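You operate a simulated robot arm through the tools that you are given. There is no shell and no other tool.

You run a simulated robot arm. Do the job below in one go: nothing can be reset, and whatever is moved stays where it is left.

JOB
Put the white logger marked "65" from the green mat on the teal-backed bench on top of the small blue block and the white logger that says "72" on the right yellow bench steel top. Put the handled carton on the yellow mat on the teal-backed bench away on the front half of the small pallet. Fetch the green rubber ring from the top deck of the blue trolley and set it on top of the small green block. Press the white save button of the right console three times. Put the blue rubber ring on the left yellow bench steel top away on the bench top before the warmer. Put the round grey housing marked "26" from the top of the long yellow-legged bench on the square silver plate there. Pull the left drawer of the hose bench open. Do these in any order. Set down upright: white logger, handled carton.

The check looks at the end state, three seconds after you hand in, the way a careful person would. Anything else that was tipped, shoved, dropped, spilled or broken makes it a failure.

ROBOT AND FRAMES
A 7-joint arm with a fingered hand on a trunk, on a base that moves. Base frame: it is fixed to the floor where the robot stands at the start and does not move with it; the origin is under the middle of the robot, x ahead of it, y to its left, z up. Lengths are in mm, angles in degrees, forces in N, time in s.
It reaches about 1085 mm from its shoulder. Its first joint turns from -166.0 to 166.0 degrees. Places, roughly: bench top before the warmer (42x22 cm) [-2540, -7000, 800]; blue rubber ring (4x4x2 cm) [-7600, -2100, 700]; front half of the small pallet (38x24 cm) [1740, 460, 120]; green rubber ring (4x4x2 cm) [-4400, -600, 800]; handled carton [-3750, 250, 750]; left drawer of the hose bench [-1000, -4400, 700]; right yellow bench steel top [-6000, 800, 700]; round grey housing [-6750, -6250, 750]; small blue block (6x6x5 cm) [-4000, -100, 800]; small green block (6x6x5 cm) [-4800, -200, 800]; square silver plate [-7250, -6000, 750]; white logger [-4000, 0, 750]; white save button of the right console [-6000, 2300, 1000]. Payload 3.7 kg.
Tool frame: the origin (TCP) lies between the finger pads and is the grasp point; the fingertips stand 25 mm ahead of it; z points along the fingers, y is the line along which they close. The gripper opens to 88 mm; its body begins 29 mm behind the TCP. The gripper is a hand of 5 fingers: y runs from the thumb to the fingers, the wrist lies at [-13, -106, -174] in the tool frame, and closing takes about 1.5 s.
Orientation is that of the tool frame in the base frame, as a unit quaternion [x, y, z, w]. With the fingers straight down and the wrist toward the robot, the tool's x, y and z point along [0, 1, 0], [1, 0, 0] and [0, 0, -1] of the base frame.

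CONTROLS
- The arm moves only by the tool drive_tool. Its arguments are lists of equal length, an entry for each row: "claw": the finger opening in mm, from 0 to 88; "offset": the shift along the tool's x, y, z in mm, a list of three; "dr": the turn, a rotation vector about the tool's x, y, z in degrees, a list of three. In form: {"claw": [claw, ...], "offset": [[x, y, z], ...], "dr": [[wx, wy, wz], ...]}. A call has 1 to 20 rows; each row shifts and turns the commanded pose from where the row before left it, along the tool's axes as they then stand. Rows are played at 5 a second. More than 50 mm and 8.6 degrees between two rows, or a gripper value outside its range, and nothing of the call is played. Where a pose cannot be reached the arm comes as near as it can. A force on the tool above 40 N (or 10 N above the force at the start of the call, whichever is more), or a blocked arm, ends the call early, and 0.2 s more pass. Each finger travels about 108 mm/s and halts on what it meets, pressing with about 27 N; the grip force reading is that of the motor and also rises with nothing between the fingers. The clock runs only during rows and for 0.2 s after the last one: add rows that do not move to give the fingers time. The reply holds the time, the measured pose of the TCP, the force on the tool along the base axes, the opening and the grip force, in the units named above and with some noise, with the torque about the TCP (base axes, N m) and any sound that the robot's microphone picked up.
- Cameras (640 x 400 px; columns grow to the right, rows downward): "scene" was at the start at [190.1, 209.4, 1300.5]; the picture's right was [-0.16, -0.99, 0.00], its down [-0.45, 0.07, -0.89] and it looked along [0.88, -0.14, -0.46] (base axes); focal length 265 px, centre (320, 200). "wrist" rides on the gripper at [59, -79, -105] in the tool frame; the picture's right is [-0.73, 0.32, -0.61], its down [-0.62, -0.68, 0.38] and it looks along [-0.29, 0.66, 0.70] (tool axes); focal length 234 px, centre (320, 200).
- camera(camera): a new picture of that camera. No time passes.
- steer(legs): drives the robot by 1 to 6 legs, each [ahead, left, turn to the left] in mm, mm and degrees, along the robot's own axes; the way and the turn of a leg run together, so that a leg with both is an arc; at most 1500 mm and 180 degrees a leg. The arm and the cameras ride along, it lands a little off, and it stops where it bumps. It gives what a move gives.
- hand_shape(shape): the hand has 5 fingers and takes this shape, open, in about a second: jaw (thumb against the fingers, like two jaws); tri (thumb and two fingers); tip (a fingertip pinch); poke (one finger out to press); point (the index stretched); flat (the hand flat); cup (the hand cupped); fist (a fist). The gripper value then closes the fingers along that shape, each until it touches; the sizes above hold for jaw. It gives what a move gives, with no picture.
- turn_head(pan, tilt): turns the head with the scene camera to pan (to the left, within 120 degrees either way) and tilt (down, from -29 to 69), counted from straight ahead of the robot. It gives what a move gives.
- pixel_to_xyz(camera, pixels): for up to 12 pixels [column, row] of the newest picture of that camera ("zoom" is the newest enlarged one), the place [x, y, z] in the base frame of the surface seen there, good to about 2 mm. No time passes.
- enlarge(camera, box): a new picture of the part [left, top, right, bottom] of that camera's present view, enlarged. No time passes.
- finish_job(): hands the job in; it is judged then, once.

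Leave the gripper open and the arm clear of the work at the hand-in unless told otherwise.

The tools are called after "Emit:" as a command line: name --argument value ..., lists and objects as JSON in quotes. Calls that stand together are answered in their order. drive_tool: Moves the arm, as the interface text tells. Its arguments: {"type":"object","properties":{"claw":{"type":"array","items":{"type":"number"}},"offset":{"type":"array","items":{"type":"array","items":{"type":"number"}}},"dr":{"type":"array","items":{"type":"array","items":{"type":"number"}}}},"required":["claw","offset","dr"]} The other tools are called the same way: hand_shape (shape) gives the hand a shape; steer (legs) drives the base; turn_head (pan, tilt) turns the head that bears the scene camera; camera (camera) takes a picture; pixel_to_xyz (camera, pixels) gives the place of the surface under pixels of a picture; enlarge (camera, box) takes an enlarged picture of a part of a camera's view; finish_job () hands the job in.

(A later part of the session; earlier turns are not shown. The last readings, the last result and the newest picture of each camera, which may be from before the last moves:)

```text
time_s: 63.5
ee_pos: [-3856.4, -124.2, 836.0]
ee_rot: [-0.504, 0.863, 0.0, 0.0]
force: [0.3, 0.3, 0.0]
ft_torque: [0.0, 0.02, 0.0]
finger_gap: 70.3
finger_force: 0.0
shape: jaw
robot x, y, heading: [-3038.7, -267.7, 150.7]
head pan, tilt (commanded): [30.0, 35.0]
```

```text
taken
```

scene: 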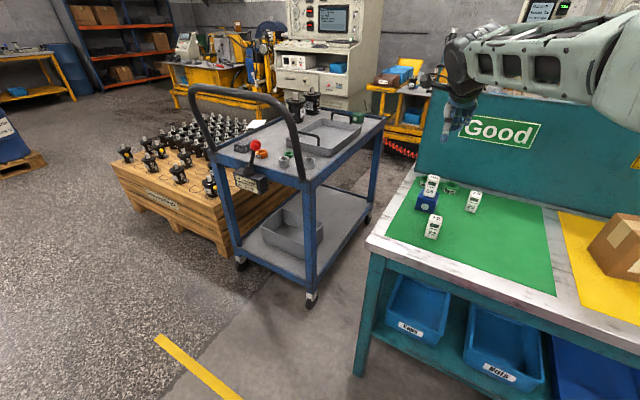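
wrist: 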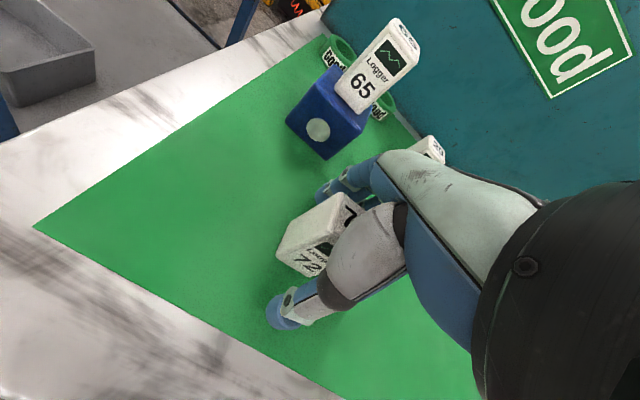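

Emit:
drive_tool --claw '[50, 35, 20, 10, 10, 10, 10, 10, 10, 10, 10, 10]' --offset '[[0, 0, 0], [0, 0, 0], [0, 0, 0], [0, 0, 0], [0, 0, 0], [0, 0, 0], [0, 0, 0], [0, 0, 0], [0, 0, -20], [0, 0, -30], [0, 0, -40], [0, 0, -40]]' --dr '[[0, 0, 0], [0, 0, 0], [0, 0, 0], [0, 0, 0], [0, 0, 0], [0, 0, 0], [0, 0, 0], [0, 0, 0], [0, 0, 0], [0, 0, 0], [0, 0, 0], [0, 0, 0]]'

Emit:
camera --camera "wrist"

Emit:
camera --camera "scene"

```text
time_s: 66.0
ee_pos: [-3856.7, -123.6, 965.8]
ee_rot: [-0.506, 0.863, 0.0, 0.0]
force: [0.2, -0.1, -1.2]
ft_torque: [0.0, 0.03, 0.01]
finger_gap: 25.7
finger_force: 27.2
shape: jaw
robot x, y, heading: [-3040.5, -267.2, 150.7]
head pan, tilt (commanded): [30.0, 35.0]
```

```text
taken
```

wrist: 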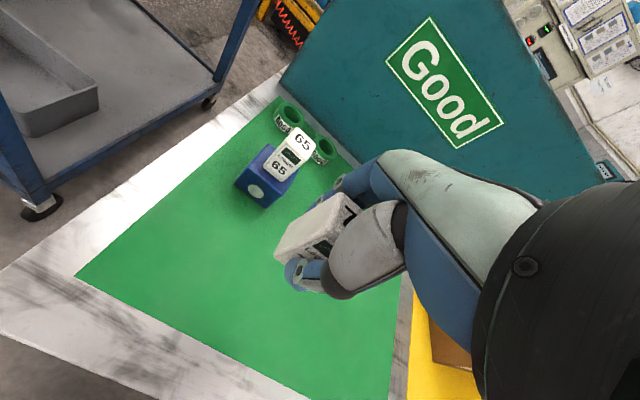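

```text
taken
```

scene: 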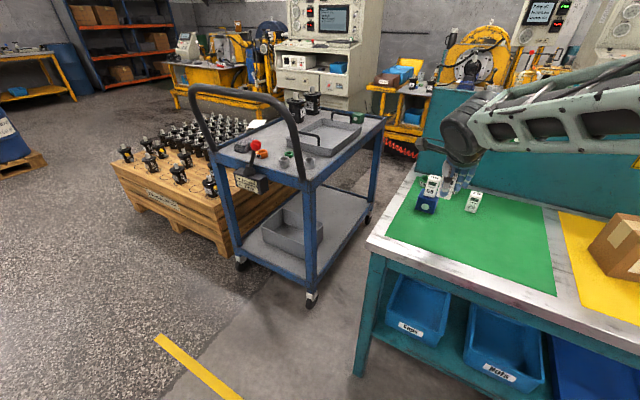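

Logger 72 is held. I lift and draw the hand in for travelling.

Emit:
drive_tool --claw '[10, 10, 10, 10, 10, 10, 10, 10]' --offset '[[0, 0, -40], [0, 0, -40], [0, 0, -40], [0, -40, 0], [0, -40, 0], [0, -40, 0], [0, -40, 0], [0, -40, 0]]' --dr '[[0, 0, 0], [0, 0, 0], [0, 0, 0], [0, 0, 0], [0, 0, 0], [0, 0, 0], [0, 0, 0], [0, 0, 0]]'

Emit:
steer --legs '[[-250, 0, 0], [0, -900, 0]]'

Emit:
turn_head --pan 0 --tilt 20

Emit:
camera --camera "scene"

```text
time_s: 67.8
ee_pos: [-3682.5, -222.3, 1086.5]
ee_rot: [-0.504, 0.863, 0.0, 0.0]
force: [-0.4, 0.6, 0.7]
ft_torque: [0.05, -0.01, 0.0]
finger_gap: 25.9
finger_force: 27.7
shape: jaw
robot x, y, heading: [-3040.0, -266.3, 150.8]
head pan, tilt (commanded): [30.0, 35.0]
```

```text
time_s: 74.0
ee_pos: [-3029.2, 431.0, 1087.1]
ee_rot: [-0.504, 0.864, 0.001, 0.0]
force: [0.4, 0.0, -0.8]
ft_torque: [0.0, 0.01, 0.0]
finger_gap: 25.7
finger_force: 26.8
shape: jaw
robot x, y, heading: [-2386.4, 385.1, 150.6]
head pan, tilt (commanded): [30.0, 35.0]
```

```text
time_s: 74.9
ee_pos: [-3029.5, 431.2, 1087.6]
ee_rot: [-0.504, 0.864, 0.0, 0.0]
force: [-1.0, -0.2, -1.3]
ft_torque: [0.01, 0.0, 0.03]
finger_gap: 25.8
finger_force: 26.3
shape: jaw
robot x, y, heading: [-2385.4, 384.6, 150.5]
head pan, tilt (commanded): [0.0, 20.0]
```

```text
taken
```

scene: 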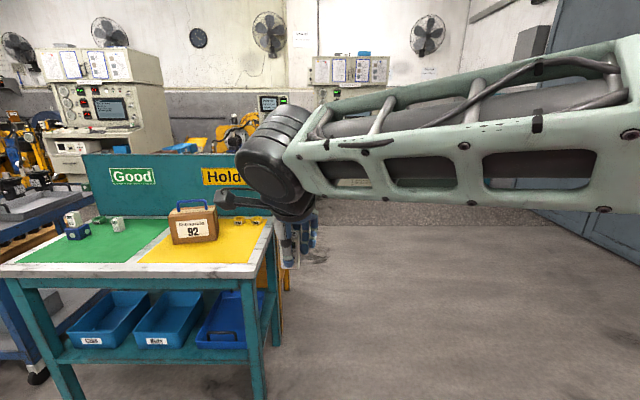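

I slide a bit further right and drive ahead past the bench's right end, then look towards the right yellow bench.

Emit:
steer --legs '[[0, -300, 0], [1300, 0, 0]]'

Emit:
turn_head --pan 30 --tilt 20

Emit:
camera --camera "scene"

Emit:
turn_head --pan 0 --tilt 10

Emit:
camera --camera "scene"

```text
time_s: 83.1
ee_pos: [-4017.4, 1308.8, 1087.9]
ee_rot: [-0.512, 0.859, 0.0, 0.0]
force: [-0.4, 0.0, -0.6]
ft_torque: [-0.01, 0.01, 0.02]
finger_gap: 25.6
finger_force: 27.5
shape: jaw
robot x, y, heading: [-3372.2, 1273.4, 151.7]
head pan, tilt (commanded): [0.0, 20.0]
```

```text
time_s: 84.0
ee_pos: [-4016.6, 1309.2, 1086.7]
ee_rot: [-0.51, 0.86, -0.001, 0.0]
force: [0.3, 0.0, -0.2]
ft_torque: [0.03, 0.0, 0.01]
finger_gap: 25.9
finger_force: 27.5
shape: jaw
robot x, y, heading: [-3368.5, 1274.5, 151.7]
head pan, tilt (commanded): [30.0, 20.0]
```

```text
taken
```

scene: 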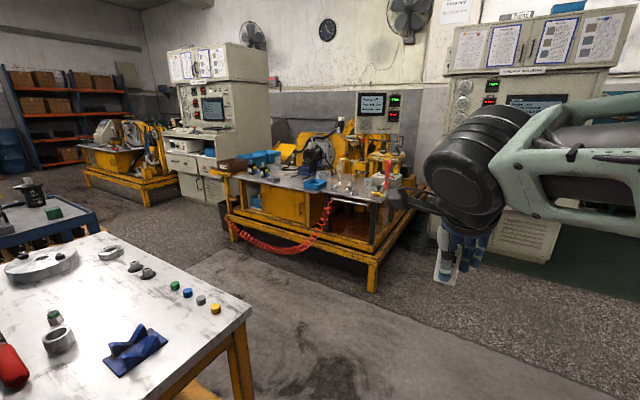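

```text
time_s: 85.0
ee_pos: [-4017.1, 1309.8, 1087.1]
ee_rot: [-0.511, 0.859, 0.0, 0.0]
force: [0.7, 0.1, -0.3]
ft_torque: [-0.05, -0.03, 0.0]
finger_gap: 25.7
finger_force: 26.9
shape: jaw
robot x, y, heading: [-3370.2, 1274.0, 151.7]
head pan, tilt (commanded): [0.0, 10.0]
```

```text
taken
```

scene: 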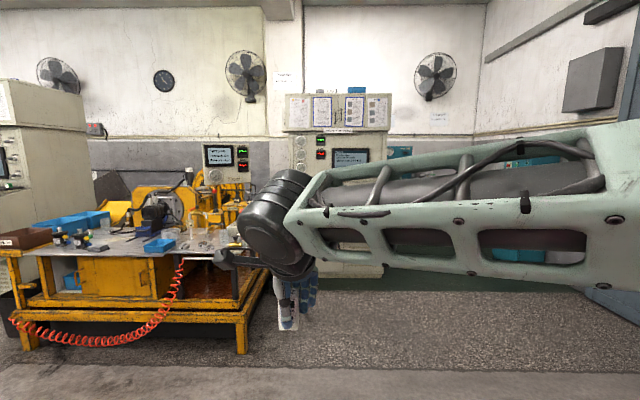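

The right yellow bench with a steel top is ahead-left. I zoom on it to find a free spot on the steel.

Emit:
turn_head --pan 25 --tilt 20

Emit:
enlarge --camera "scene" --box '[220, 110, 460, 290]'

Emit:
camera --camera "scene"

```text
time_s: 85.8
ee_pos: [-4017.3, 1309.7, 1086.2]
ee_rot: [-0.511, 0.859, 0.0, 0.0]
force: [-0.3, 0.9, -0.4]
ft_torque: [-0.02, 0.03, 0.01]
finger_gap: 25.7
finger_force: 27.3
shape: jaw
robot x, y, heading: [-3369.2, 1274.5, 151.3]
head pan, tilt (commanded): [25.0, 20.0]
```

```text
2.22 times, centred on (340, 200) of scene
```

zoom: 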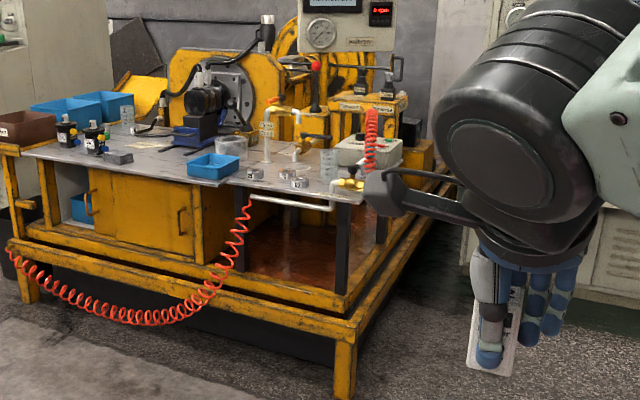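

```text
taken
```

scene: 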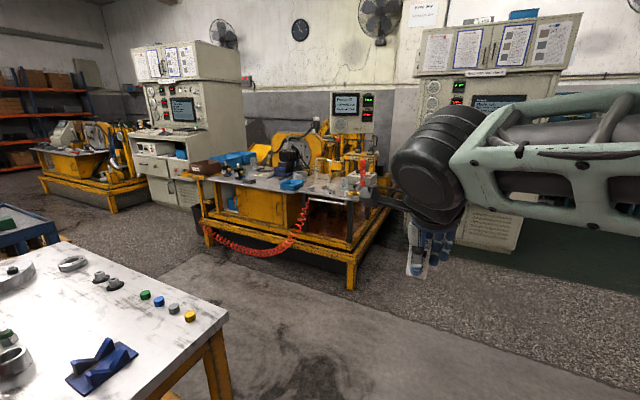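

Emit:
pixel_to_xyz --camera "zoom" --pixels '[[60, 155], [135, 172], [190, 183], [155, 155], [230, 185], [350, 190], [345, 370], [30, 300], [185, 145], [140, 145], [300, 185], [340, 310]]'

Emit:
pixel_to_xyz --camera "scene" --pixels '[[228, 310], [210, 399], [100, 255], [62, 235], [230, 250], [190, 300], [60, 225], [45, 215]]'

```text
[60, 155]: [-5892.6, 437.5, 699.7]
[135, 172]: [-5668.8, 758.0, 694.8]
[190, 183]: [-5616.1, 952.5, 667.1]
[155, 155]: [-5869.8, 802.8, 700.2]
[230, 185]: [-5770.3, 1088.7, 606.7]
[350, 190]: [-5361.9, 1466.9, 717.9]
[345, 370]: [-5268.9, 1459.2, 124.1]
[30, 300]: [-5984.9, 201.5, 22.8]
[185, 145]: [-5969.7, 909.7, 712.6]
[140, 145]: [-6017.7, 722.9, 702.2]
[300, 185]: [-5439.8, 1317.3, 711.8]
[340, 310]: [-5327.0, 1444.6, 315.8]
```

```text
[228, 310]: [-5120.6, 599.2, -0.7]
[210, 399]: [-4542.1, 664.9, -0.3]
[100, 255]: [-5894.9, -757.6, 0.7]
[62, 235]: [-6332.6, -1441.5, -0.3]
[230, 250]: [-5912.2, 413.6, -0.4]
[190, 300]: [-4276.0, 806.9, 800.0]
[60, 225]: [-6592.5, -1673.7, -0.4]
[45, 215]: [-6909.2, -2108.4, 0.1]
```

The steel top is at z≈700 with a free area near zoom (140,165) ≈ (-5720,780). I drive ahead past the back-to-back table's corner, then slide left along the lane in front of the yellow bench.

Emit:
steer --legs '[[1100, 0, 0], [0, 800, 0]]'

Emit:
turn_head --pan 15 --tilt 25

Emit:
camera --camera "scene"

```text
time_s: 95.5
ee_pos: [-5367.9, 1099.1, 1087.1]
ee_rot: [-0.516, 0.857, 0.0, 0.0]
force: [-0.2, 0.4, -0.2]
ft_torque: [-0.02, 0.02, 0.01]
finger_gap: 25.9
finger_force: 27.1
shape: jaw
robot x, y, heading: [-4721.4, 1070.6, 152.2]
head pan, tilt (commanded): [25.0, 20.0]
```

```text
time_s: 96.2
ee_pos: [-5368.8, 1099.5, 1086.9]
ee_rot: [-0.516, 0.857, -0.001, 0.0]
force: [0.0, -0.4, -0.3]
ft_torque: [0.0, 0.03, 0.0]
finger_gap: 25.8
finger_force: 26.5
shape: jaw
robot x, y, heading: [-4723.0, 1067.2, 152.2]
head pan, tilt (commanded): [15.0, 25.0]
```

```text
taken
```

scene: 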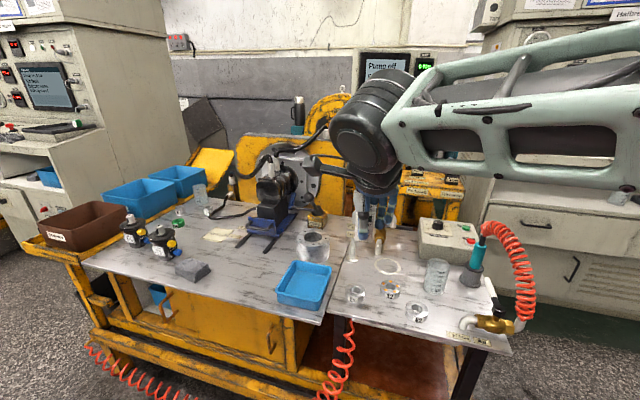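

I see the steel top; a clear spot lies at about pixel (240,272) between the grey block and the blue tray. I measure it.

Emit:
pixel_to_xyz --camera "scene" --pixels '[[240, 268], [230, 285], [200, 290], [192, 268], [285, 290], [318, 318], [90, 262], [250, 240], [215, 310], [310, 310], [300, 262], [270, 220]]'

Emit:
enlarge --camera "scene" --box '[80, 180, 360, 340]'

```text
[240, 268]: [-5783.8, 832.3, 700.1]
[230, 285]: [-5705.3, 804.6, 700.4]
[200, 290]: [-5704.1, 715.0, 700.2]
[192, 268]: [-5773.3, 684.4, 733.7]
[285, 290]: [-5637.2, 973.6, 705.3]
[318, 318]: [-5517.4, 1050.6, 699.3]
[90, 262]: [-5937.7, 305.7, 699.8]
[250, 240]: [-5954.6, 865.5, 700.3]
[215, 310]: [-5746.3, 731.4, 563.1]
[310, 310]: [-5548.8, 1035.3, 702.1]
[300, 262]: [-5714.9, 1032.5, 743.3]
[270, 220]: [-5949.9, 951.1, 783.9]
```

```text
2.29 times, centred on (220, 260) of scene
```

zoom: 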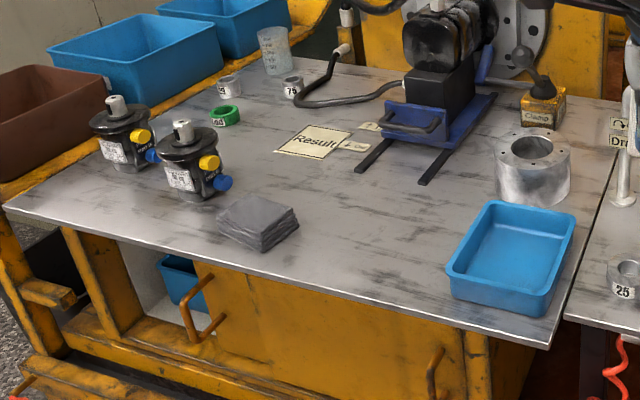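

Target spot ≈ (-5740, 825, 700). I slide left 500 mm so it is comfortably ahead.

Emit:
steer --legs '[[0, 490, 0]]'

Emit:
camera --camera "scene"

Emit:
camera --camera "wrist"

```text
time_s: 99.1
ee_pos: [-5597.8, 658.6, 1087.4]
ee_rot: [-0.519, 0.855, 0.001, 0.0]
force: [0.1, 0.4, -1.0]
ft_torque: [-0.02, -0.02, 0.0]
finger_gap: 25.8
finger_force: 26.5
shape: jaw
robot x, y, heading: [-4950.7, 633.3, 152.4]
head pan, tilt (commanded): [15.0, 25.0]
```

```text
taken
```

scene: 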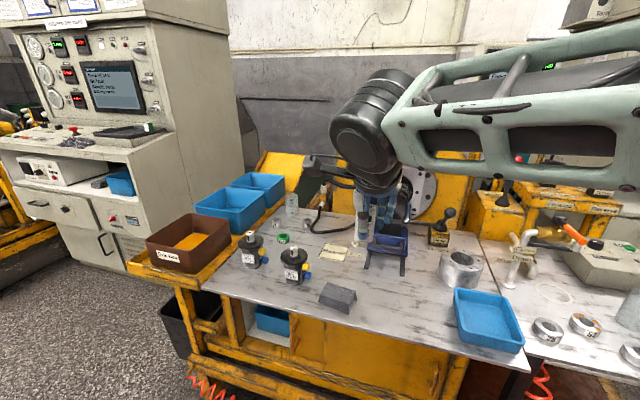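

```text
taken
```

wrist: 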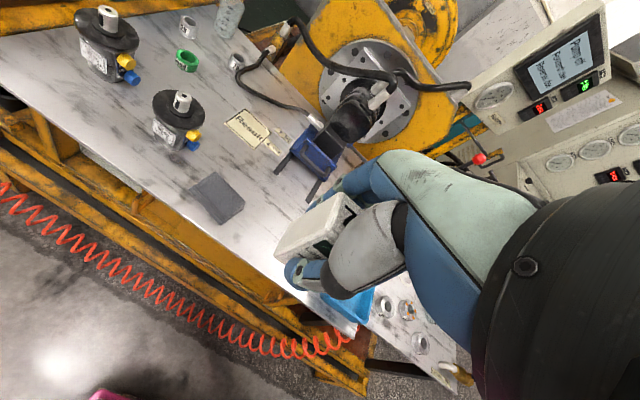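

I move above the spot and descend to about 50 mm over the surface.

Emit:
drive_tool --claw '[10, 10, 10, 10, 10, 10, 10, 10, 10, 10, 10, 10]' --offset '[[-16.4, 40.6, 0], [-16.4, 40.6, 0], [-16.4, 40.6, 0], [-16.4, 40.6, 0], [-16.4, 40.6, 0], [0, 0, 45], [0, 0, 45], [0, 0, 45], [0, 0, 45], [0, 0, 45], [0, 0, 45], [0, 0, 30]]' --dr '[[0, 0, 0], [0, 0, 0], [0, 0, 0], [0, 0, 0], [0, 0, 0], [0, 0, 0], [0, 0, 0], [0, 0, 0], [0, 0, 0], [0, 0, 0], [0, 0, 0], [0, 0, 0]]'

Emit:
camera --camera "scene"

Emit:
camera --camera "wrist"

```text
time_s: 101.7
ee_pos: [-5739.0, 824.7, 787.6]
ee_rot: [-0.519, 0.855, -0.001, -0.001]
force: [0.1, -0.3, -0.2]
ft_torque: [-0.02, 0.02, 0.01]
finger_gap: 25.8
finger_force: 26.8
shape: jaw
robot x, y, heading: [-4951.6, 634.3, 152.4]
head pan, tilt (commanded): [15.0, 25.0]
```

```text
taken
```

scene: 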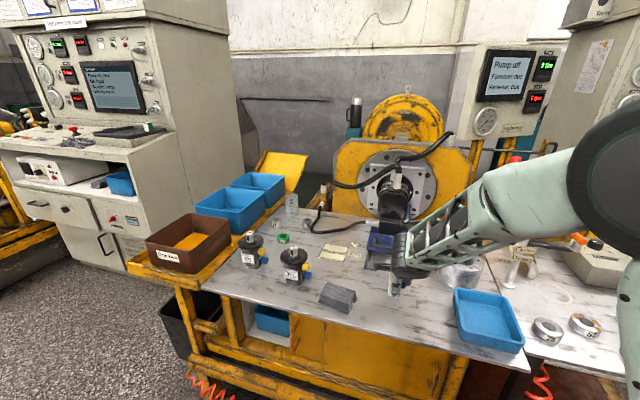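

```text
taken
```

wrist: 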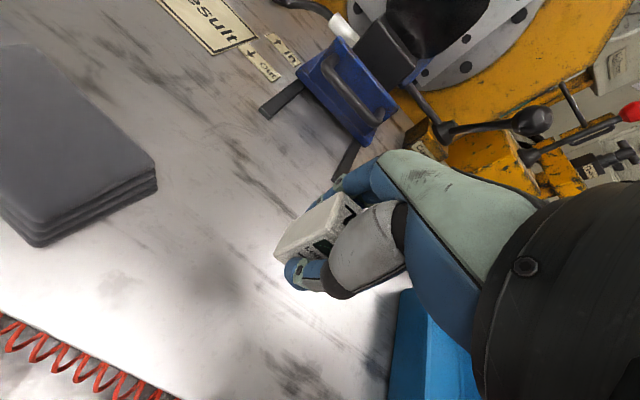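

Clear beneath. I lower to just above contact, then the last millimetres slowly.

Emit:
drive_tool --claw '[10, 10, 10, 10, 10, 10, 10]' --offset '[[0, 0, 20], [0, 0, 15], [0, 0, 10], [0, 0, 3], [0, 0, 1.5], [0, 0, 1], [0, 0, 0]]' --dr '[[0, 0, 0], [0, 0, 0], [0, 0, 0], [0, 0, 0], [0, 0, 0], [0, 0, 0], [0, 0, 0]]'

Emit:
enlarge --camera "scene" --box '[350, 240, 450, 310]'

```text
time_s: 103.3
ee_pos: [-5739.5, 825.2, 737.3]
ee_rot: [-0.519, 0.855, 0.0, 0.0]
force: [-0.4, 0.3, -1.2]
ft_torque: [0.0, 0.0, 0.02]
finger_gap: 25.6
finger_force: 27.5
shape: jaw
robot x, y, heading: [-4950.8, 632.9, 152.5]
head pan, tilt (commanded): [15.0, 25.0]
```

```text
5.71 times, centred on (400, 275) of scene
```

zoom: 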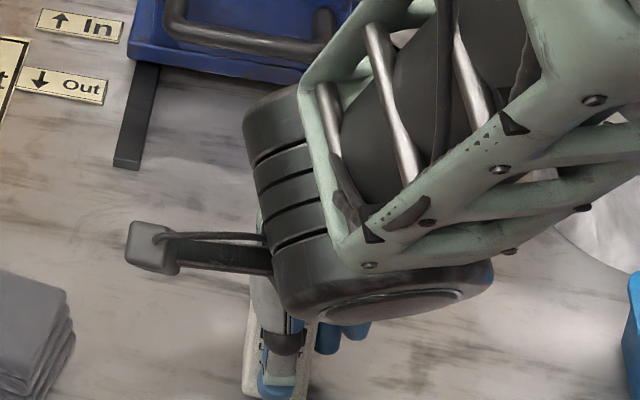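

Emit:
drive_tool --claw '[10, 10, 10]' --offset '[[0, 0, 1], [0, 0, 0.7], [0, 0, 0]]' --dr '[[0, 0, 0], [0, 0, 0], [0, 0, 0]]'

```text
time_s: 104.1
ee_pos: [-5739.3, 824.2, 735.1]
ee_rot: [-0.519, 0.855, 0.0, 0.0]
force: [-0.1, -1.5, 6.6]
ft_torque: [0.05, 0.09, 0.06]
finger_gap: 26.2
finger_force: 26.7
shape: jaw
robot x, y, heading: [-4951.3, 637.5, 152.7]
head pan, tilt (commanded): [15.0, 25.0]
```

Contact (6.6 N up). I open slowly and lift away.

Emit:
drive_tool --claw '[30, 40, 50, 65, 80, 80, 80, 80, 80, 80, 80, 80, 80]' --offset '[[0, 0, 0], [0, 0, 0], [0, 0, 0], [0, 0, 0], [0, 0, 0], [0, 0, 0], [0, 0, 0], [0, 0, -20], [0, 0, -30], [0, 0, -40], [0, 0, -40], [0, 0, -40], [0, 0, -40]]' --dr '[[0, 0, 0], [0, 0, 0], [0, 0, 0], [0, 0, 0], [0, 0, 0], [0, 0, 0], [0, 0, 0], [0, 0, 0], [0, 0, 0], [0, 0, 0], [0, 0, 0], [0, 0, 0], [0, 0, 0]]'

Emit:
camera --camera "wrist"

Emit:
camera --camera "scene"

```text
time_s: 106.9
ee_pos: [-5742.2, 826.2, 945.6]
ee_rot: [-0.519, 0.855, -0.001, 0.0]
force: [0.7, -0.4, 0.2]
ft_torque: [0.02, -0.03, -0.02]
finger_gap: 80.0
finger_force: 0.1
shape: jaw
robot x, y, heading: [-4949.6, 634.1, 152.4]
head pan, tilt (commanded): [15.0, 25.0]
```

```text
taken
```

wrist: 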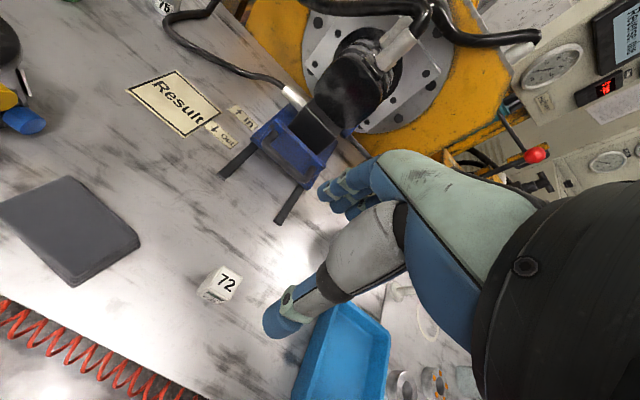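

```text
taken
```

scene: 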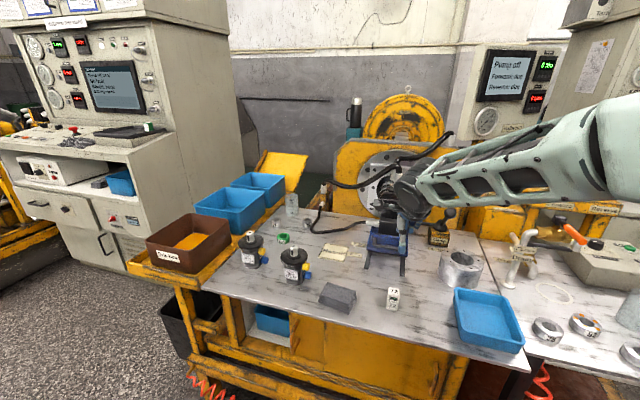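

Logger 72 stands upright on the steel top. I retract the hand and look left-back to see the trolley's far end.

Emit:
drive_tool --claw '[88, 88, 88, 88, 88, 88, 88, 88, 88]' --offset '[[0, 0, -40], [0, 0, -40], [0, 0, -40], [0, 0, -25], [16, -40, 0], [16, -40, 0], [16, -40, 0], [16, -40, 0], [16, -40, 0]]' --dr '[[0, 0, 0], [0, 0, 0], [0, 0, 0], [0, 0, 0], [0, 0, 0], [0, 0, 0], [0, 0, 0], [0, 0, 0], [0, 0, 0]]'

Emit:
turn_head --pan 115 --tilt 35

Emit:
camera --camera "scene"

```text
time_s: 108.9
ee_pos: [-5602.8, 660.9, 1090.4]
ee_rot: [-0.519, 0.855, 0.0, 0.0]
force: [-0.6, 1.3, 0.1]
ft_torque: [0.02, -0.03, 0.03]
finger_gap: 87.9
finger_force: 0.0
shape: jaw
robot x, y, heading: [-4951.0, 634.4, 152.7]
head pan, tilt (commanded): [15.0, 25.0]
```

```text
time_s: 110.6
ee_pos: [-5603.1, 660.7, 1089.5]
ee_rot: [-0.519, 0.855, 0.0, 0.001]
force: [0.6, 0.1, 0.3]
ft_torque: [0.03, 0.0, 0.01]
finger_gap: 87.5
finger_force: 0.0
shape: jaw
robot x, y, heading: [-4950.5, 633.1, 152.6]
head pan, tilt (commanded): [115.0, 35.0]
```

```text
taken
```

scene: 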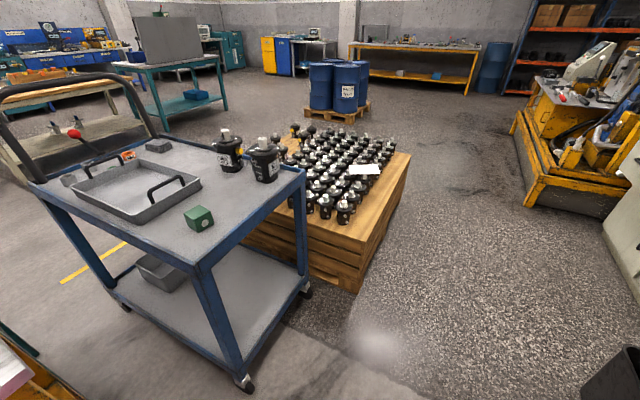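

I see the trolley's far end: green block at (199,217), tray, motors. I measure the key points.

Emit:
pixel_to_xyz --camera "scene" --pixels '[[199, 213], [199, 225], [195, 272], [300, 178], [243, 385], [305, 292], [130, 215], [105, 155], [152, 137], [38, 180], [355, 290], [185, 185]]'

Emit:
enlarge --camera "scene" --box '[20, 110, 220, 240]'

```text
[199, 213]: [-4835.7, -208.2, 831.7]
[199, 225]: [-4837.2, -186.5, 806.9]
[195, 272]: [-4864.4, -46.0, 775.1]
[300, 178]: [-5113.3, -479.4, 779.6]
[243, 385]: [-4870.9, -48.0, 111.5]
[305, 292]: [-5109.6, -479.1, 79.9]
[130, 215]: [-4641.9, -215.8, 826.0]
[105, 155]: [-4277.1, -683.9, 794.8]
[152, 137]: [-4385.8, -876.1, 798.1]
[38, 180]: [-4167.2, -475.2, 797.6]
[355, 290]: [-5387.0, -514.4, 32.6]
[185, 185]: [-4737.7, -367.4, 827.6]
```

```text
3.08 times, centred on (120, 175) of scene
```

zoom: 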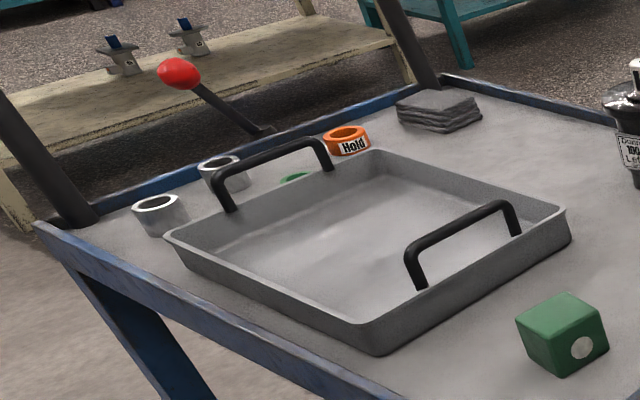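

I look down at my own base and shoulder to judge footprint and reach.

Emit:
turn_head --pan 0 --tilt 69

Emit:
camera --camera "scene"

Emit:
turn_head --pan -80 --tilt 45

Emit:
camera --camera "scene"

```text
time_s: 112.6
ee_pos: [-5603.8, 660.1, 1090.2]
ee_rot: [-0.519, 0.855, -0.001, 0.0]
force: [-0.2, -0.5, 0.9]
ft_torque: [-0.01, -0.01, 0.0]
finger_gap: 87.8
finger_force: 0.0
shape: jaw
robot x, y, heading: [-4951.9, 636.9, 152.4]
head pan, tilt (commanded): [0.0, 68.8]
```

```text
taken
```

scene: 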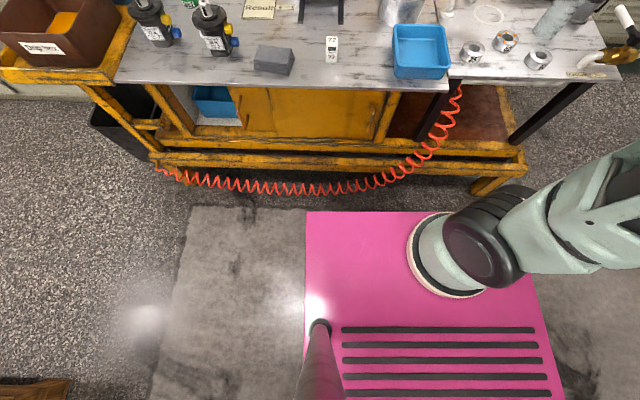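

```text
time_s: 114.1
ee_pos: [-5603.6, 660.3, 1089.8]
ee_rot: [-0.519, 0.855, 0.0, 0.0]
force: [0.2, -0.5, -0.1]
ft_torque: [0.02, -0.03, -0.03]
finger_gap: 87.7
finger_force: 0.1
shape: jaw
robot x, y, heading: [-4954.9, 634.8, 152.7]
head pan, tilt (commanded): [-80.0, 45.0]
```

```text
taken
```

scene: 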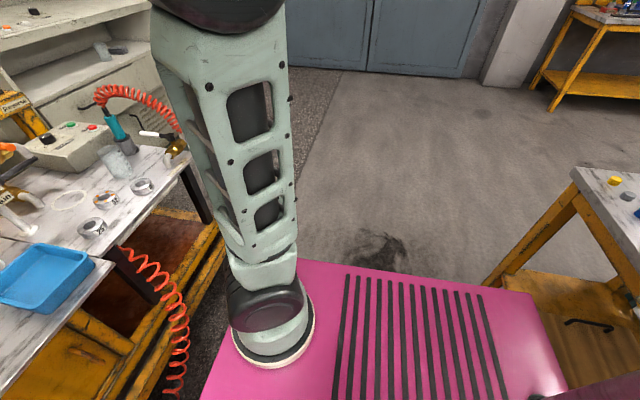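

Emit:
pixel_to_xyz --camera "scene" --pixels '[[205, 390], [300, 262], [530, 292], [565, 388], [265, 345], [270, 300], [265, 240], [215, 90], [300, 355]]'

Emit:
turn_head --pan 0 --tilt 68

Emit:
camera --camera "scene"

Emit:
pixel_to_xyz --camera "scene" --pixels '[[308, 215], [512, 215], [306, 330], [550, 370], [445, 255], [485, 240], [590, 240]]'

```text
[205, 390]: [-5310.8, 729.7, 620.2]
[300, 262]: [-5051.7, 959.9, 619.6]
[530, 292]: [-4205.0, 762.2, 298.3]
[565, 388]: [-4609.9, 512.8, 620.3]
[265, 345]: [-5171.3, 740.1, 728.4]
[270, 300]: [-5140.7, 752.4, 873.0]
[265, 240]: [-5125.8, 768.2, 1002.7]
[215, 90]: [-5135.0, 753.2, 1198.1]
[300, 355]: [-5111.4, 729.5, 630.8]
```

```text
time_s: 115.6
ee_pos: [-5602.7, 661.6, 1089.4]
ee_rot: [-0.519, 0.855, 0.0, -0.001]
force: [0.8, 0.1, 0.2]
ft_torque: [0.0, -0.01, 0.01]
finger_gap: 87.6
finger_force: 0.0
shape: jaw
robot x, y, heading: [-4952.3, 638.5, 152.4]
head pan, tilt (commanded): [0.0, 68.0]
```

```text
taken
```

scene: 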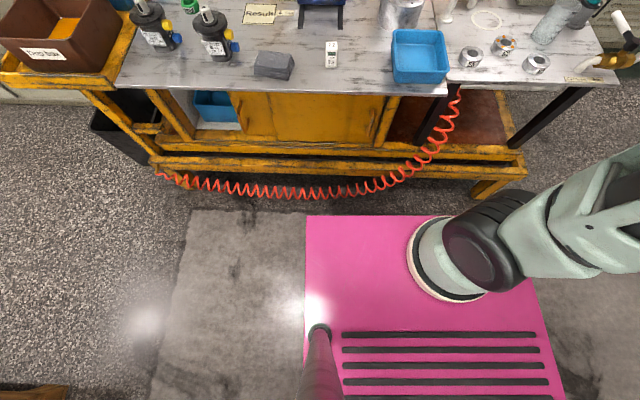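

```text
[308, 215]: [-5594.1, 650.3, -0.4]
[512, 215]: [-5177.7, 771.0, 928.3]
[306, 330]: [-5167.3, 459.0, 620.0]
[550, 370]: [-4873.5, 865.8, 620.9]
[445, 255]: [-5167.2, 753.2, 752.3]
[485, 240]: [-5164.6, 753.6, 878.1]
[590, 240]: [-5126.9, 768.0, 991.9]
```

The base is 720×520 mm, with the arm mounted near its front. I measure the trolley deck from the far end: tray corners, green ring, metal rings.

Emit:
turn_head --pan 118 --tilt 30

Emit:
enlarge --camera "scene" --box '[30, 90, 230, 250]'

```text
time_s: 117.6
ee_pos: [-5603.0, 661.5, 1087.7]
ee_rot: [-0.519, 0.855, 0.0, 0.0]
force: [-0.2, 0.4, 0.0]
ft_torque: [0.0, 0.0, -0.01]
finger_gap: 87.7
finger_force: 0.0
shape: jaw
robot x, y, heading: [-4953.2, 635.9, 152.5]
head pan, tilt (commanded): [118.0, 30.0]
```

```text
2.50 times, centred on (130, 170) of scene
```

zoom: 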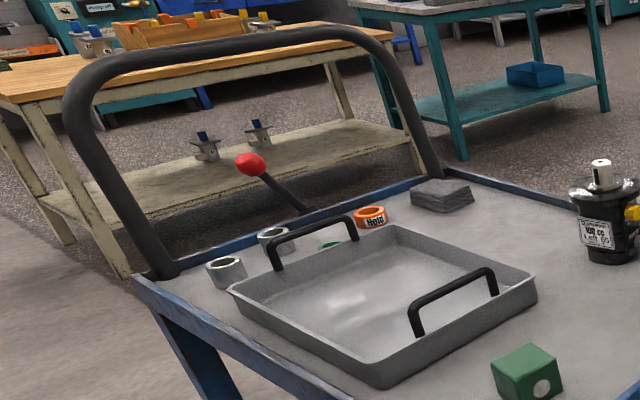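

Emit:
pixel_to_xyz --camera "zoom" --pixels '[[230, 290], [397, 228], [536, 280], [378, 382], [330, 245], [354, 222], [275, 250], [225, 258], [273, 230], [370, 212], [455, 283], [300, 233]]'

Emit:
enlarge --camera "scene" --box '[100, 160, 190, 210]'

```text
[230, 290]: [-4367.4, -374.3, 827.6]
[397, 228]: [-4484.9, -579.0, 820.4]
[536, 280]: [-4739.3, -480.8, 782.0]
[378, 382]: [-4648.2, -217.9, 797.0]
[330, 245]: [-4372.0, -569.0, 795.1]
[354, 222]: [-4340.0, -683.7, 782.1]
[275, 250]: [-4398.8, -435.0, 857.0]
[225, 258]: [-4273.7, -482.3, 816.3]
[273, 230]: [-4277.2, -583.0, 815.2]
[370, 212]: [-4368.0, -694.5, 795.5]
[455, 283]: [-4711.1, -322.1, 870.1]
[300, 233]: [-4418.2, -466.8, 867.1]
```

```text
7.11 times, centred on (145, 185) of scene
```

zoom: 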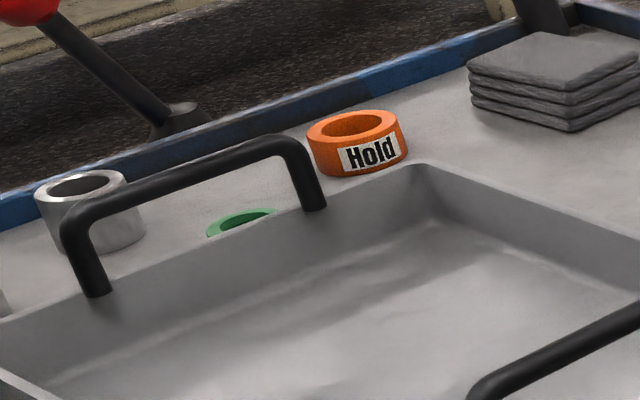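

The trolley geometry is clear: I'll fetch the green ring later from the front-right. Next the right console's save button: I look toward it.

Emit:
turn_head --pan -30 --tilt 10

Emit:
camera --camera "scene"

```text
time_s: 119.9
ee_pos: [-5602.2, 660.4, 1089.8]
ee_rot: [-0.519, 0.855, 0.0, 0.001]
force: [-0.6, -0.1, -0.4]
ft_torque: [0.0, -0.03, 0.0]
finger_gap: 87.5
finger_force: 0.0
shape: jaw
robot x, y, heading: [-4954.2, 634.0, 152.3]
head pan, tilt (commanded): [-30.0, 10.0]
```

```text
taken
```

scene: 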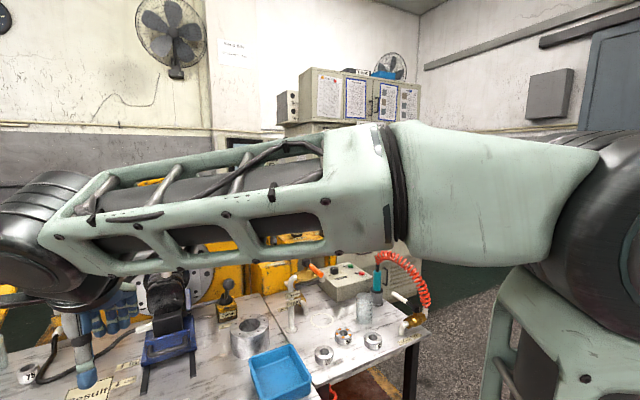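

The arm hides the console, so I slide back right along the lane and look again.

Emit:
steer --legs '[[0, -1290, 0]]'

Emit:
turn_head --pan 20 --tilt 12

Emit:
camera --camera "scene"

```text
time_s: 126.4
ee_pos: [-4996.4, 1813.0, 1090.2]
ee_rot: [-0.512, 0.859, 0.0, 0.0]
force: [0.0, -0.2, 0.6]
ft_torque: [0.02, 0.02, 0.03]
finger_gap: 87.7
finger_force: 0.2
shape: jaw
robot x, y, heading: [-4347.4, 1776.3, 151.7]
head pan, tilt (commanded): [-30.0, 10.0]
```

```text
time_s: 127.6
ee_pos: [-4997.0, 1813.0, 1089.9]
ee_rot: [-0.512, 0.859, 0.001, 0.0]
force: [0.3, 0.0, -0.8]
ft_torque: [0.01, 0.0, 0.02]
finger_gap: 87.8
finger_force: 0.1
shape: jaw
robot x, y, heading: [-4344.7, 1776.0, 151.5]
head pan, tilt (commanded): [20.0, 12.0]
```

```text
taken
```

scene: 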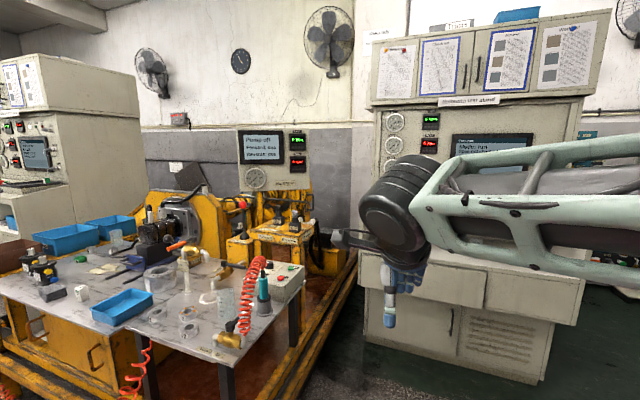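

Emit:
steer --legs '[[300, -800, 0]]'

Emit:
turn_head --pan 25 --tilt 15

Emit:
camera --camera "scene"

```text
time_s: 132.2
ee_pos: [-4874.5, 2675.0, 1090.1]
ee_rot: [-0.509, 0.861, 0.0, -0.001]
force: [-1.0, 0.1, -0.2]
ft_torque: [0.02, 0.03, 0.06]
finger_gap: 87.6
finger_force: 0.1
shape: jaw
robot x, y, heading: [-4222.3, 2633.9, 151.3]
head pan, tilt (commanded): [20.0, 12.0]
```

```text
time_s: 132.8
ee_pos: [-4875.0, 2673.4, 1089.7]
ee_rot: [-0.509, 0.86, 0.0, 0.0]
force: [0.2, 0.0, 0.1]
ft_torque: [-0.02, -0.04, 0.02]
finger_gap: 87.6
finger_force: 0.1
shape: jaw
robot x, y, heading: [-4225.1, 2632.2, 151.0]
head pan, tilt (commanded): [25.0, 15.0]
```

```text
taken
```

scene: 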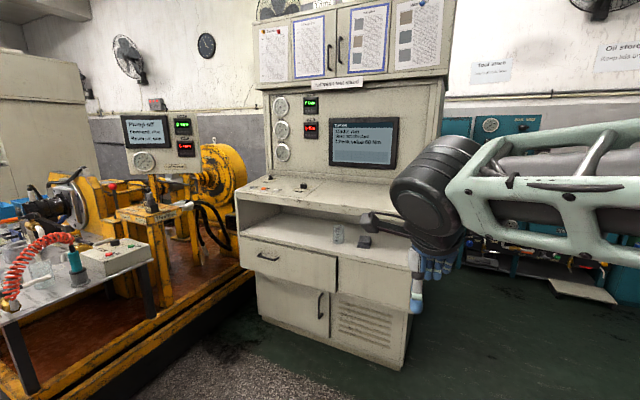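

The console's sloped desk holds small buttons near (270,180)–(305,185). I zoom in.

Emit:
enlarge --camera "scene" --box '[230, 80, 420, 220]'

Emit:
enlarge --camera "scene" --box '[235, 160, 345, 215]'

```text
2.86 times, centred on (325, 150) of scene
```

zoom: 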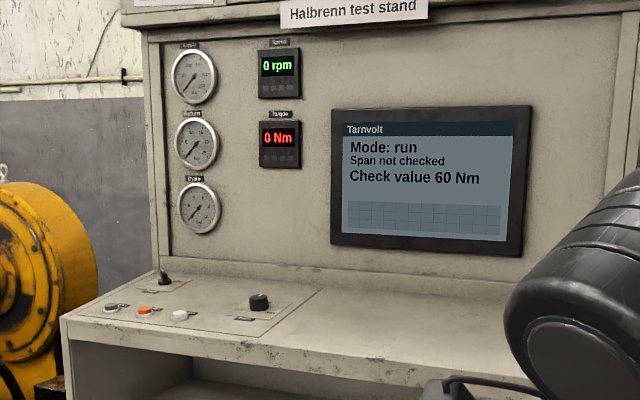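

```text
5.82 times, centred on (290, 188) of scene
```

zoom: 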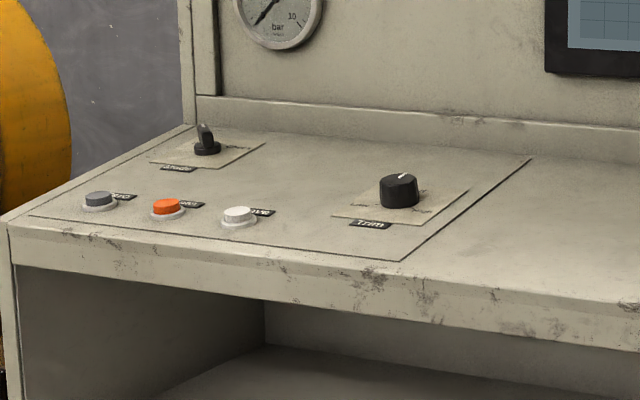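

Emit:
pixel_to_xyz --camera "zoom" --pixels '[[239, 211], [262, 213], [166, 205], [99, 198], [205, 145], [400, 185], [8, 225], [380, 275], [300, 240], [530, 158]]'

Emit:
enlarge --camera "scene" --box '[245, 185, 305, 210]'

```text
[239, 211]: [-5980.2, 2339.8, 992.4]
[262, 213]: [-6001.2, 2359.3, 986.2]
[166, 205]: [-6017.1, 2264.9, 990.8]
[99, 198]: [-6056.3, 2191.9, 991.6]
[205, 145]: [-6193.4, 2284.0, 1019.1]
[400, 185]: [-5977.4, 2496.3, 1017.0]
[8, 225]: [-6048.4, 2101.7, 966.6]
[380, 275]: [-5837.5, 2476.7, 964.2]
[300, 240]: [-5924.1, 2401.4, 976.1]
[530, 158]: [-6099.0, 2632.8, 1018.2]
```

```text
10.67 times, centred on (275, 198) of scene
```

zoom: 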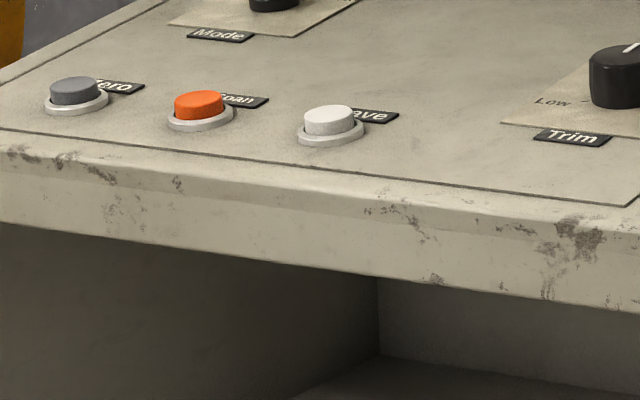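

The white one is labelled "Save", top at ≈(-5982,2341,992); the panel slopes about 10°. I check the yellow drum's place next to the console before driving in.

Emit:
camera --camera "scene"

Emit:
pixel_to_xyz --camera "scene" --pixels '[[240, 180], [225, 150], [200, 230], [170, 195], [250, 275], [140, 265], [255, 315], [215, 335], [300, 352]]'

```text
taken
```

scene: 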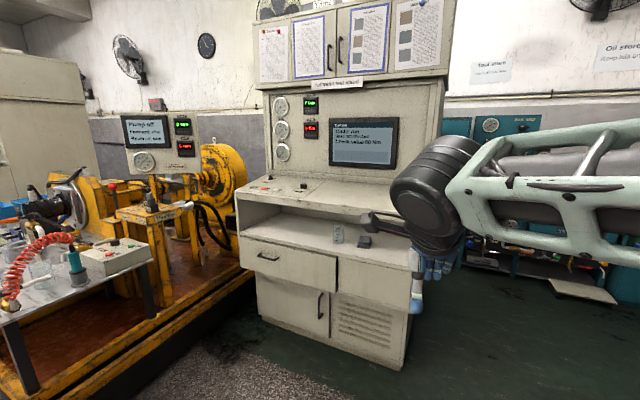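

```text
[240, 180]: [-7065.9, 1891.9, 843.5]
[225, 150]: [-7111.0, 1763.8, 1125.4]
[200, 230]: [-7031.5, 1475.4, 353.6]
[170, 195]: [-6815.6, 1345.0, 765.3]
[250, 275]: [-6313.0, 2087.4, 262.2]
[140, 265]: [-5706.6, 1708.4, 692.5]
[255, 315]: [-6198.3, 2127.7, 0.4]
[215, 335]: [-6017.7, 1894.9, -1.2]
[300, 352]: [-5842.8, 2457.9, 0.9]
```

Free floor confirmed. I drive left, then ahead to stand before the console.

Emit:
steer --legs '[[0, 957, 0], [560, 0, 0]]'

Emit:
turn_head --pan 0 --tilt 30

Emit:
camera --camera "scene"

Emit:
hand_shape --shape "poke"

Emit:
camera --camera "wrist"

```text
time_s: 140.7
ee_pos: [-5833.0, 2094.4, 1089.8]
ee_rot: [-0.506, 0.862, 0.0, 0.0]
force: [0.1, 0.6, -0.3]
ft_torque: [-0.01, -0.02, 0.0]
finger_gap: 87.4
finger_force: 0.1
shape: jaw
robot x, y, heading: [-5181.5, 2050.1, 150.8]
head pan, tilt (commanded): [25.0, 15.0]
```

```text
time_s: 141.6
ee_pos: [-5833.2, 2093.5, 1089.4]
ee_rot: [-0.506, 0.862, 0.0, 0.0]
force: [-0.1, 0.0, -0.6]
ft_torque: [0.03, -0.03, 0.02]
finger_gap: 87.6
finger_force: 0.1
shape: jaw
robot x, y, heading: [-5182.7, 2051.7, 150.9]
head pan, tilt (commanded): [0.0, 30.0]
```

```text
taken
```

scene: 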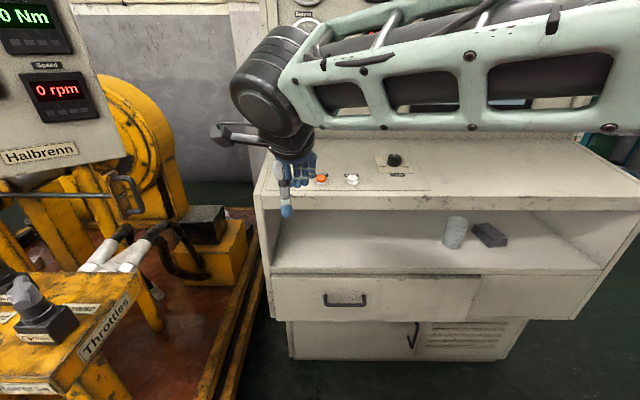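

```text
time_s: 142.5
ee_pos: [-5833.3, 2094.2, 1090.5]
ee_rot: [-0.507, 0.862, 0.001, 0.0]
force: [0.1, 0.0, 0.2]
ft_torque: [0.0, 0.0, -0.01]
finger_gap: 0.3
finger_force: 0.1
shape: poke
robot x, y, heading: [-5182.1, 2048.6, 150.8]
head pan, tilt (commanded): [0.0, 30.0]
```

```text
taken
```

wrist: 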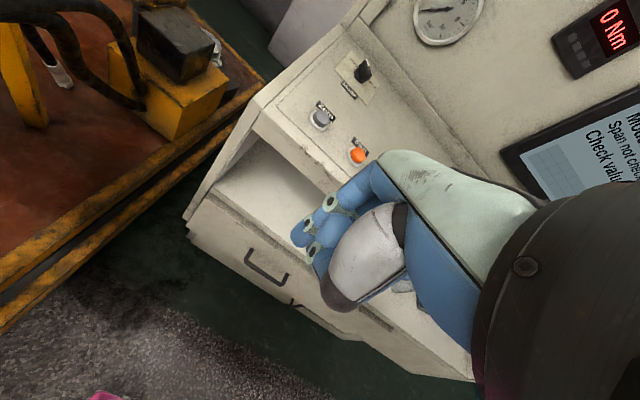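

The hand took the poke shape. I zoom on it from the scene camera to find the extended fingertip.

Emit:
enlarge --camera "scene" --box '[240, 110, 380, 230]'

Emit:
enlarge --camera "wrist" --box '[250, 130, 450, 330]'

```text
3.33 times, centred on (310, 170) of scene
```

zoom: 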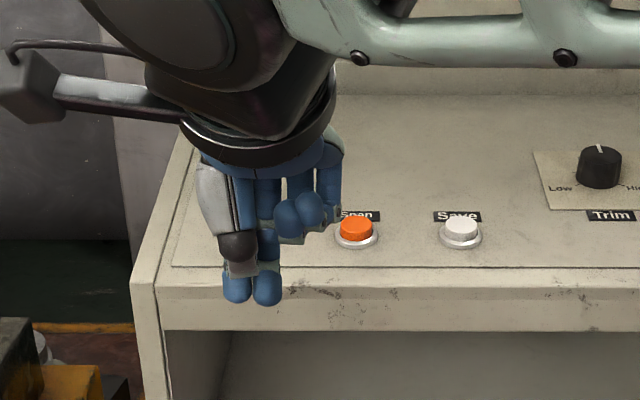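

```text
2.00 times, centred on (350, 230) of wrist
```

zoom: 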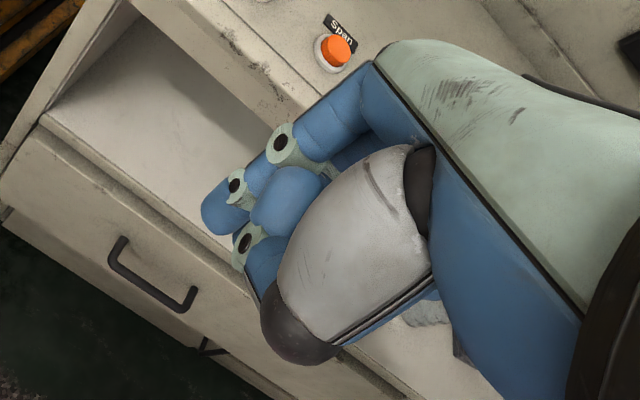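

Emit:
enlarge --camera "scene" --box '[275, 150, 345, 210]'

Emit:
pixel_to_xyz --camera "scene" --pixels '[[311, 197], [320, 197], [311, 194], [320, 194], [311, 190], [320, 190], [352, 178], [375, 170]]'

```text
6.67 times, centred on (310, 180) of scene
```

zoom: 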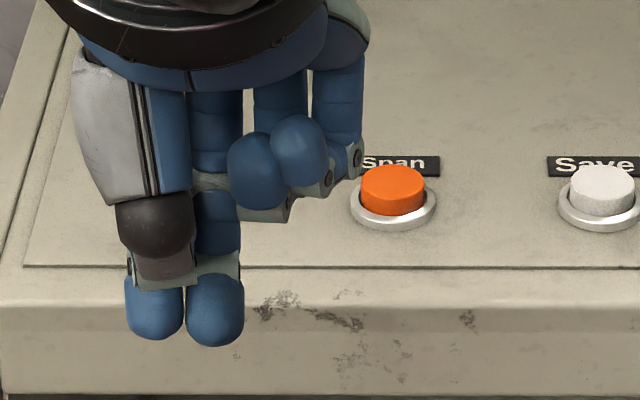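

```text
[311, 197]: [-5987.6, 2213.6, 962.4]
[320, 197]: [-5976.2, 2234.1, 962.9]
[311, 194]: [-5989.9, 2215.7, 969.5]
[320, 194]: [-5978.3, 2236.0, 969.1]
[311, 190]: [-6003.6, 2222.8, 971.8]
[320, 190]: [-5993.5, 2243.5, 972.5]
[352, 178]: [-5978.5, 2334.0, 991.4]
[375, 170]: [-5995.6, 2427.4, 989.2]
```

Emit:
pixel_to_xyz --camera "zoom" --pixels '[[155, 325], [215, 330], [155, 338], [215, 345], [155, 300], [215, 300], [240, 310], [190, 320], [602, 182], [255, 175]]'

```text
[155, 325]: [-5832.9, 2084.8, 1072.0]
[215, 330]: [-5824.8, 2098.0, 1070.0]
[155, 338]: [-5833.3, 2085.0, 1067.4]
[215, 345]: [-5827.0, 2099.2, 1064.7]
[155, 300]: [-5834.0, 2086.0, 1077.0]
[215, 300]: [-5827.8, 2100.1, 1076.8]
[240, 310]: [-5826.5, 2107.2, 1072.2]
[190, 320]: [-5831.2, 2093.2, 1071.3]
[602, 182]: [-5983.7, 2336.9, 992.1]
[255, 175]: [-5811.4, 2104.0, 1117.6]
```

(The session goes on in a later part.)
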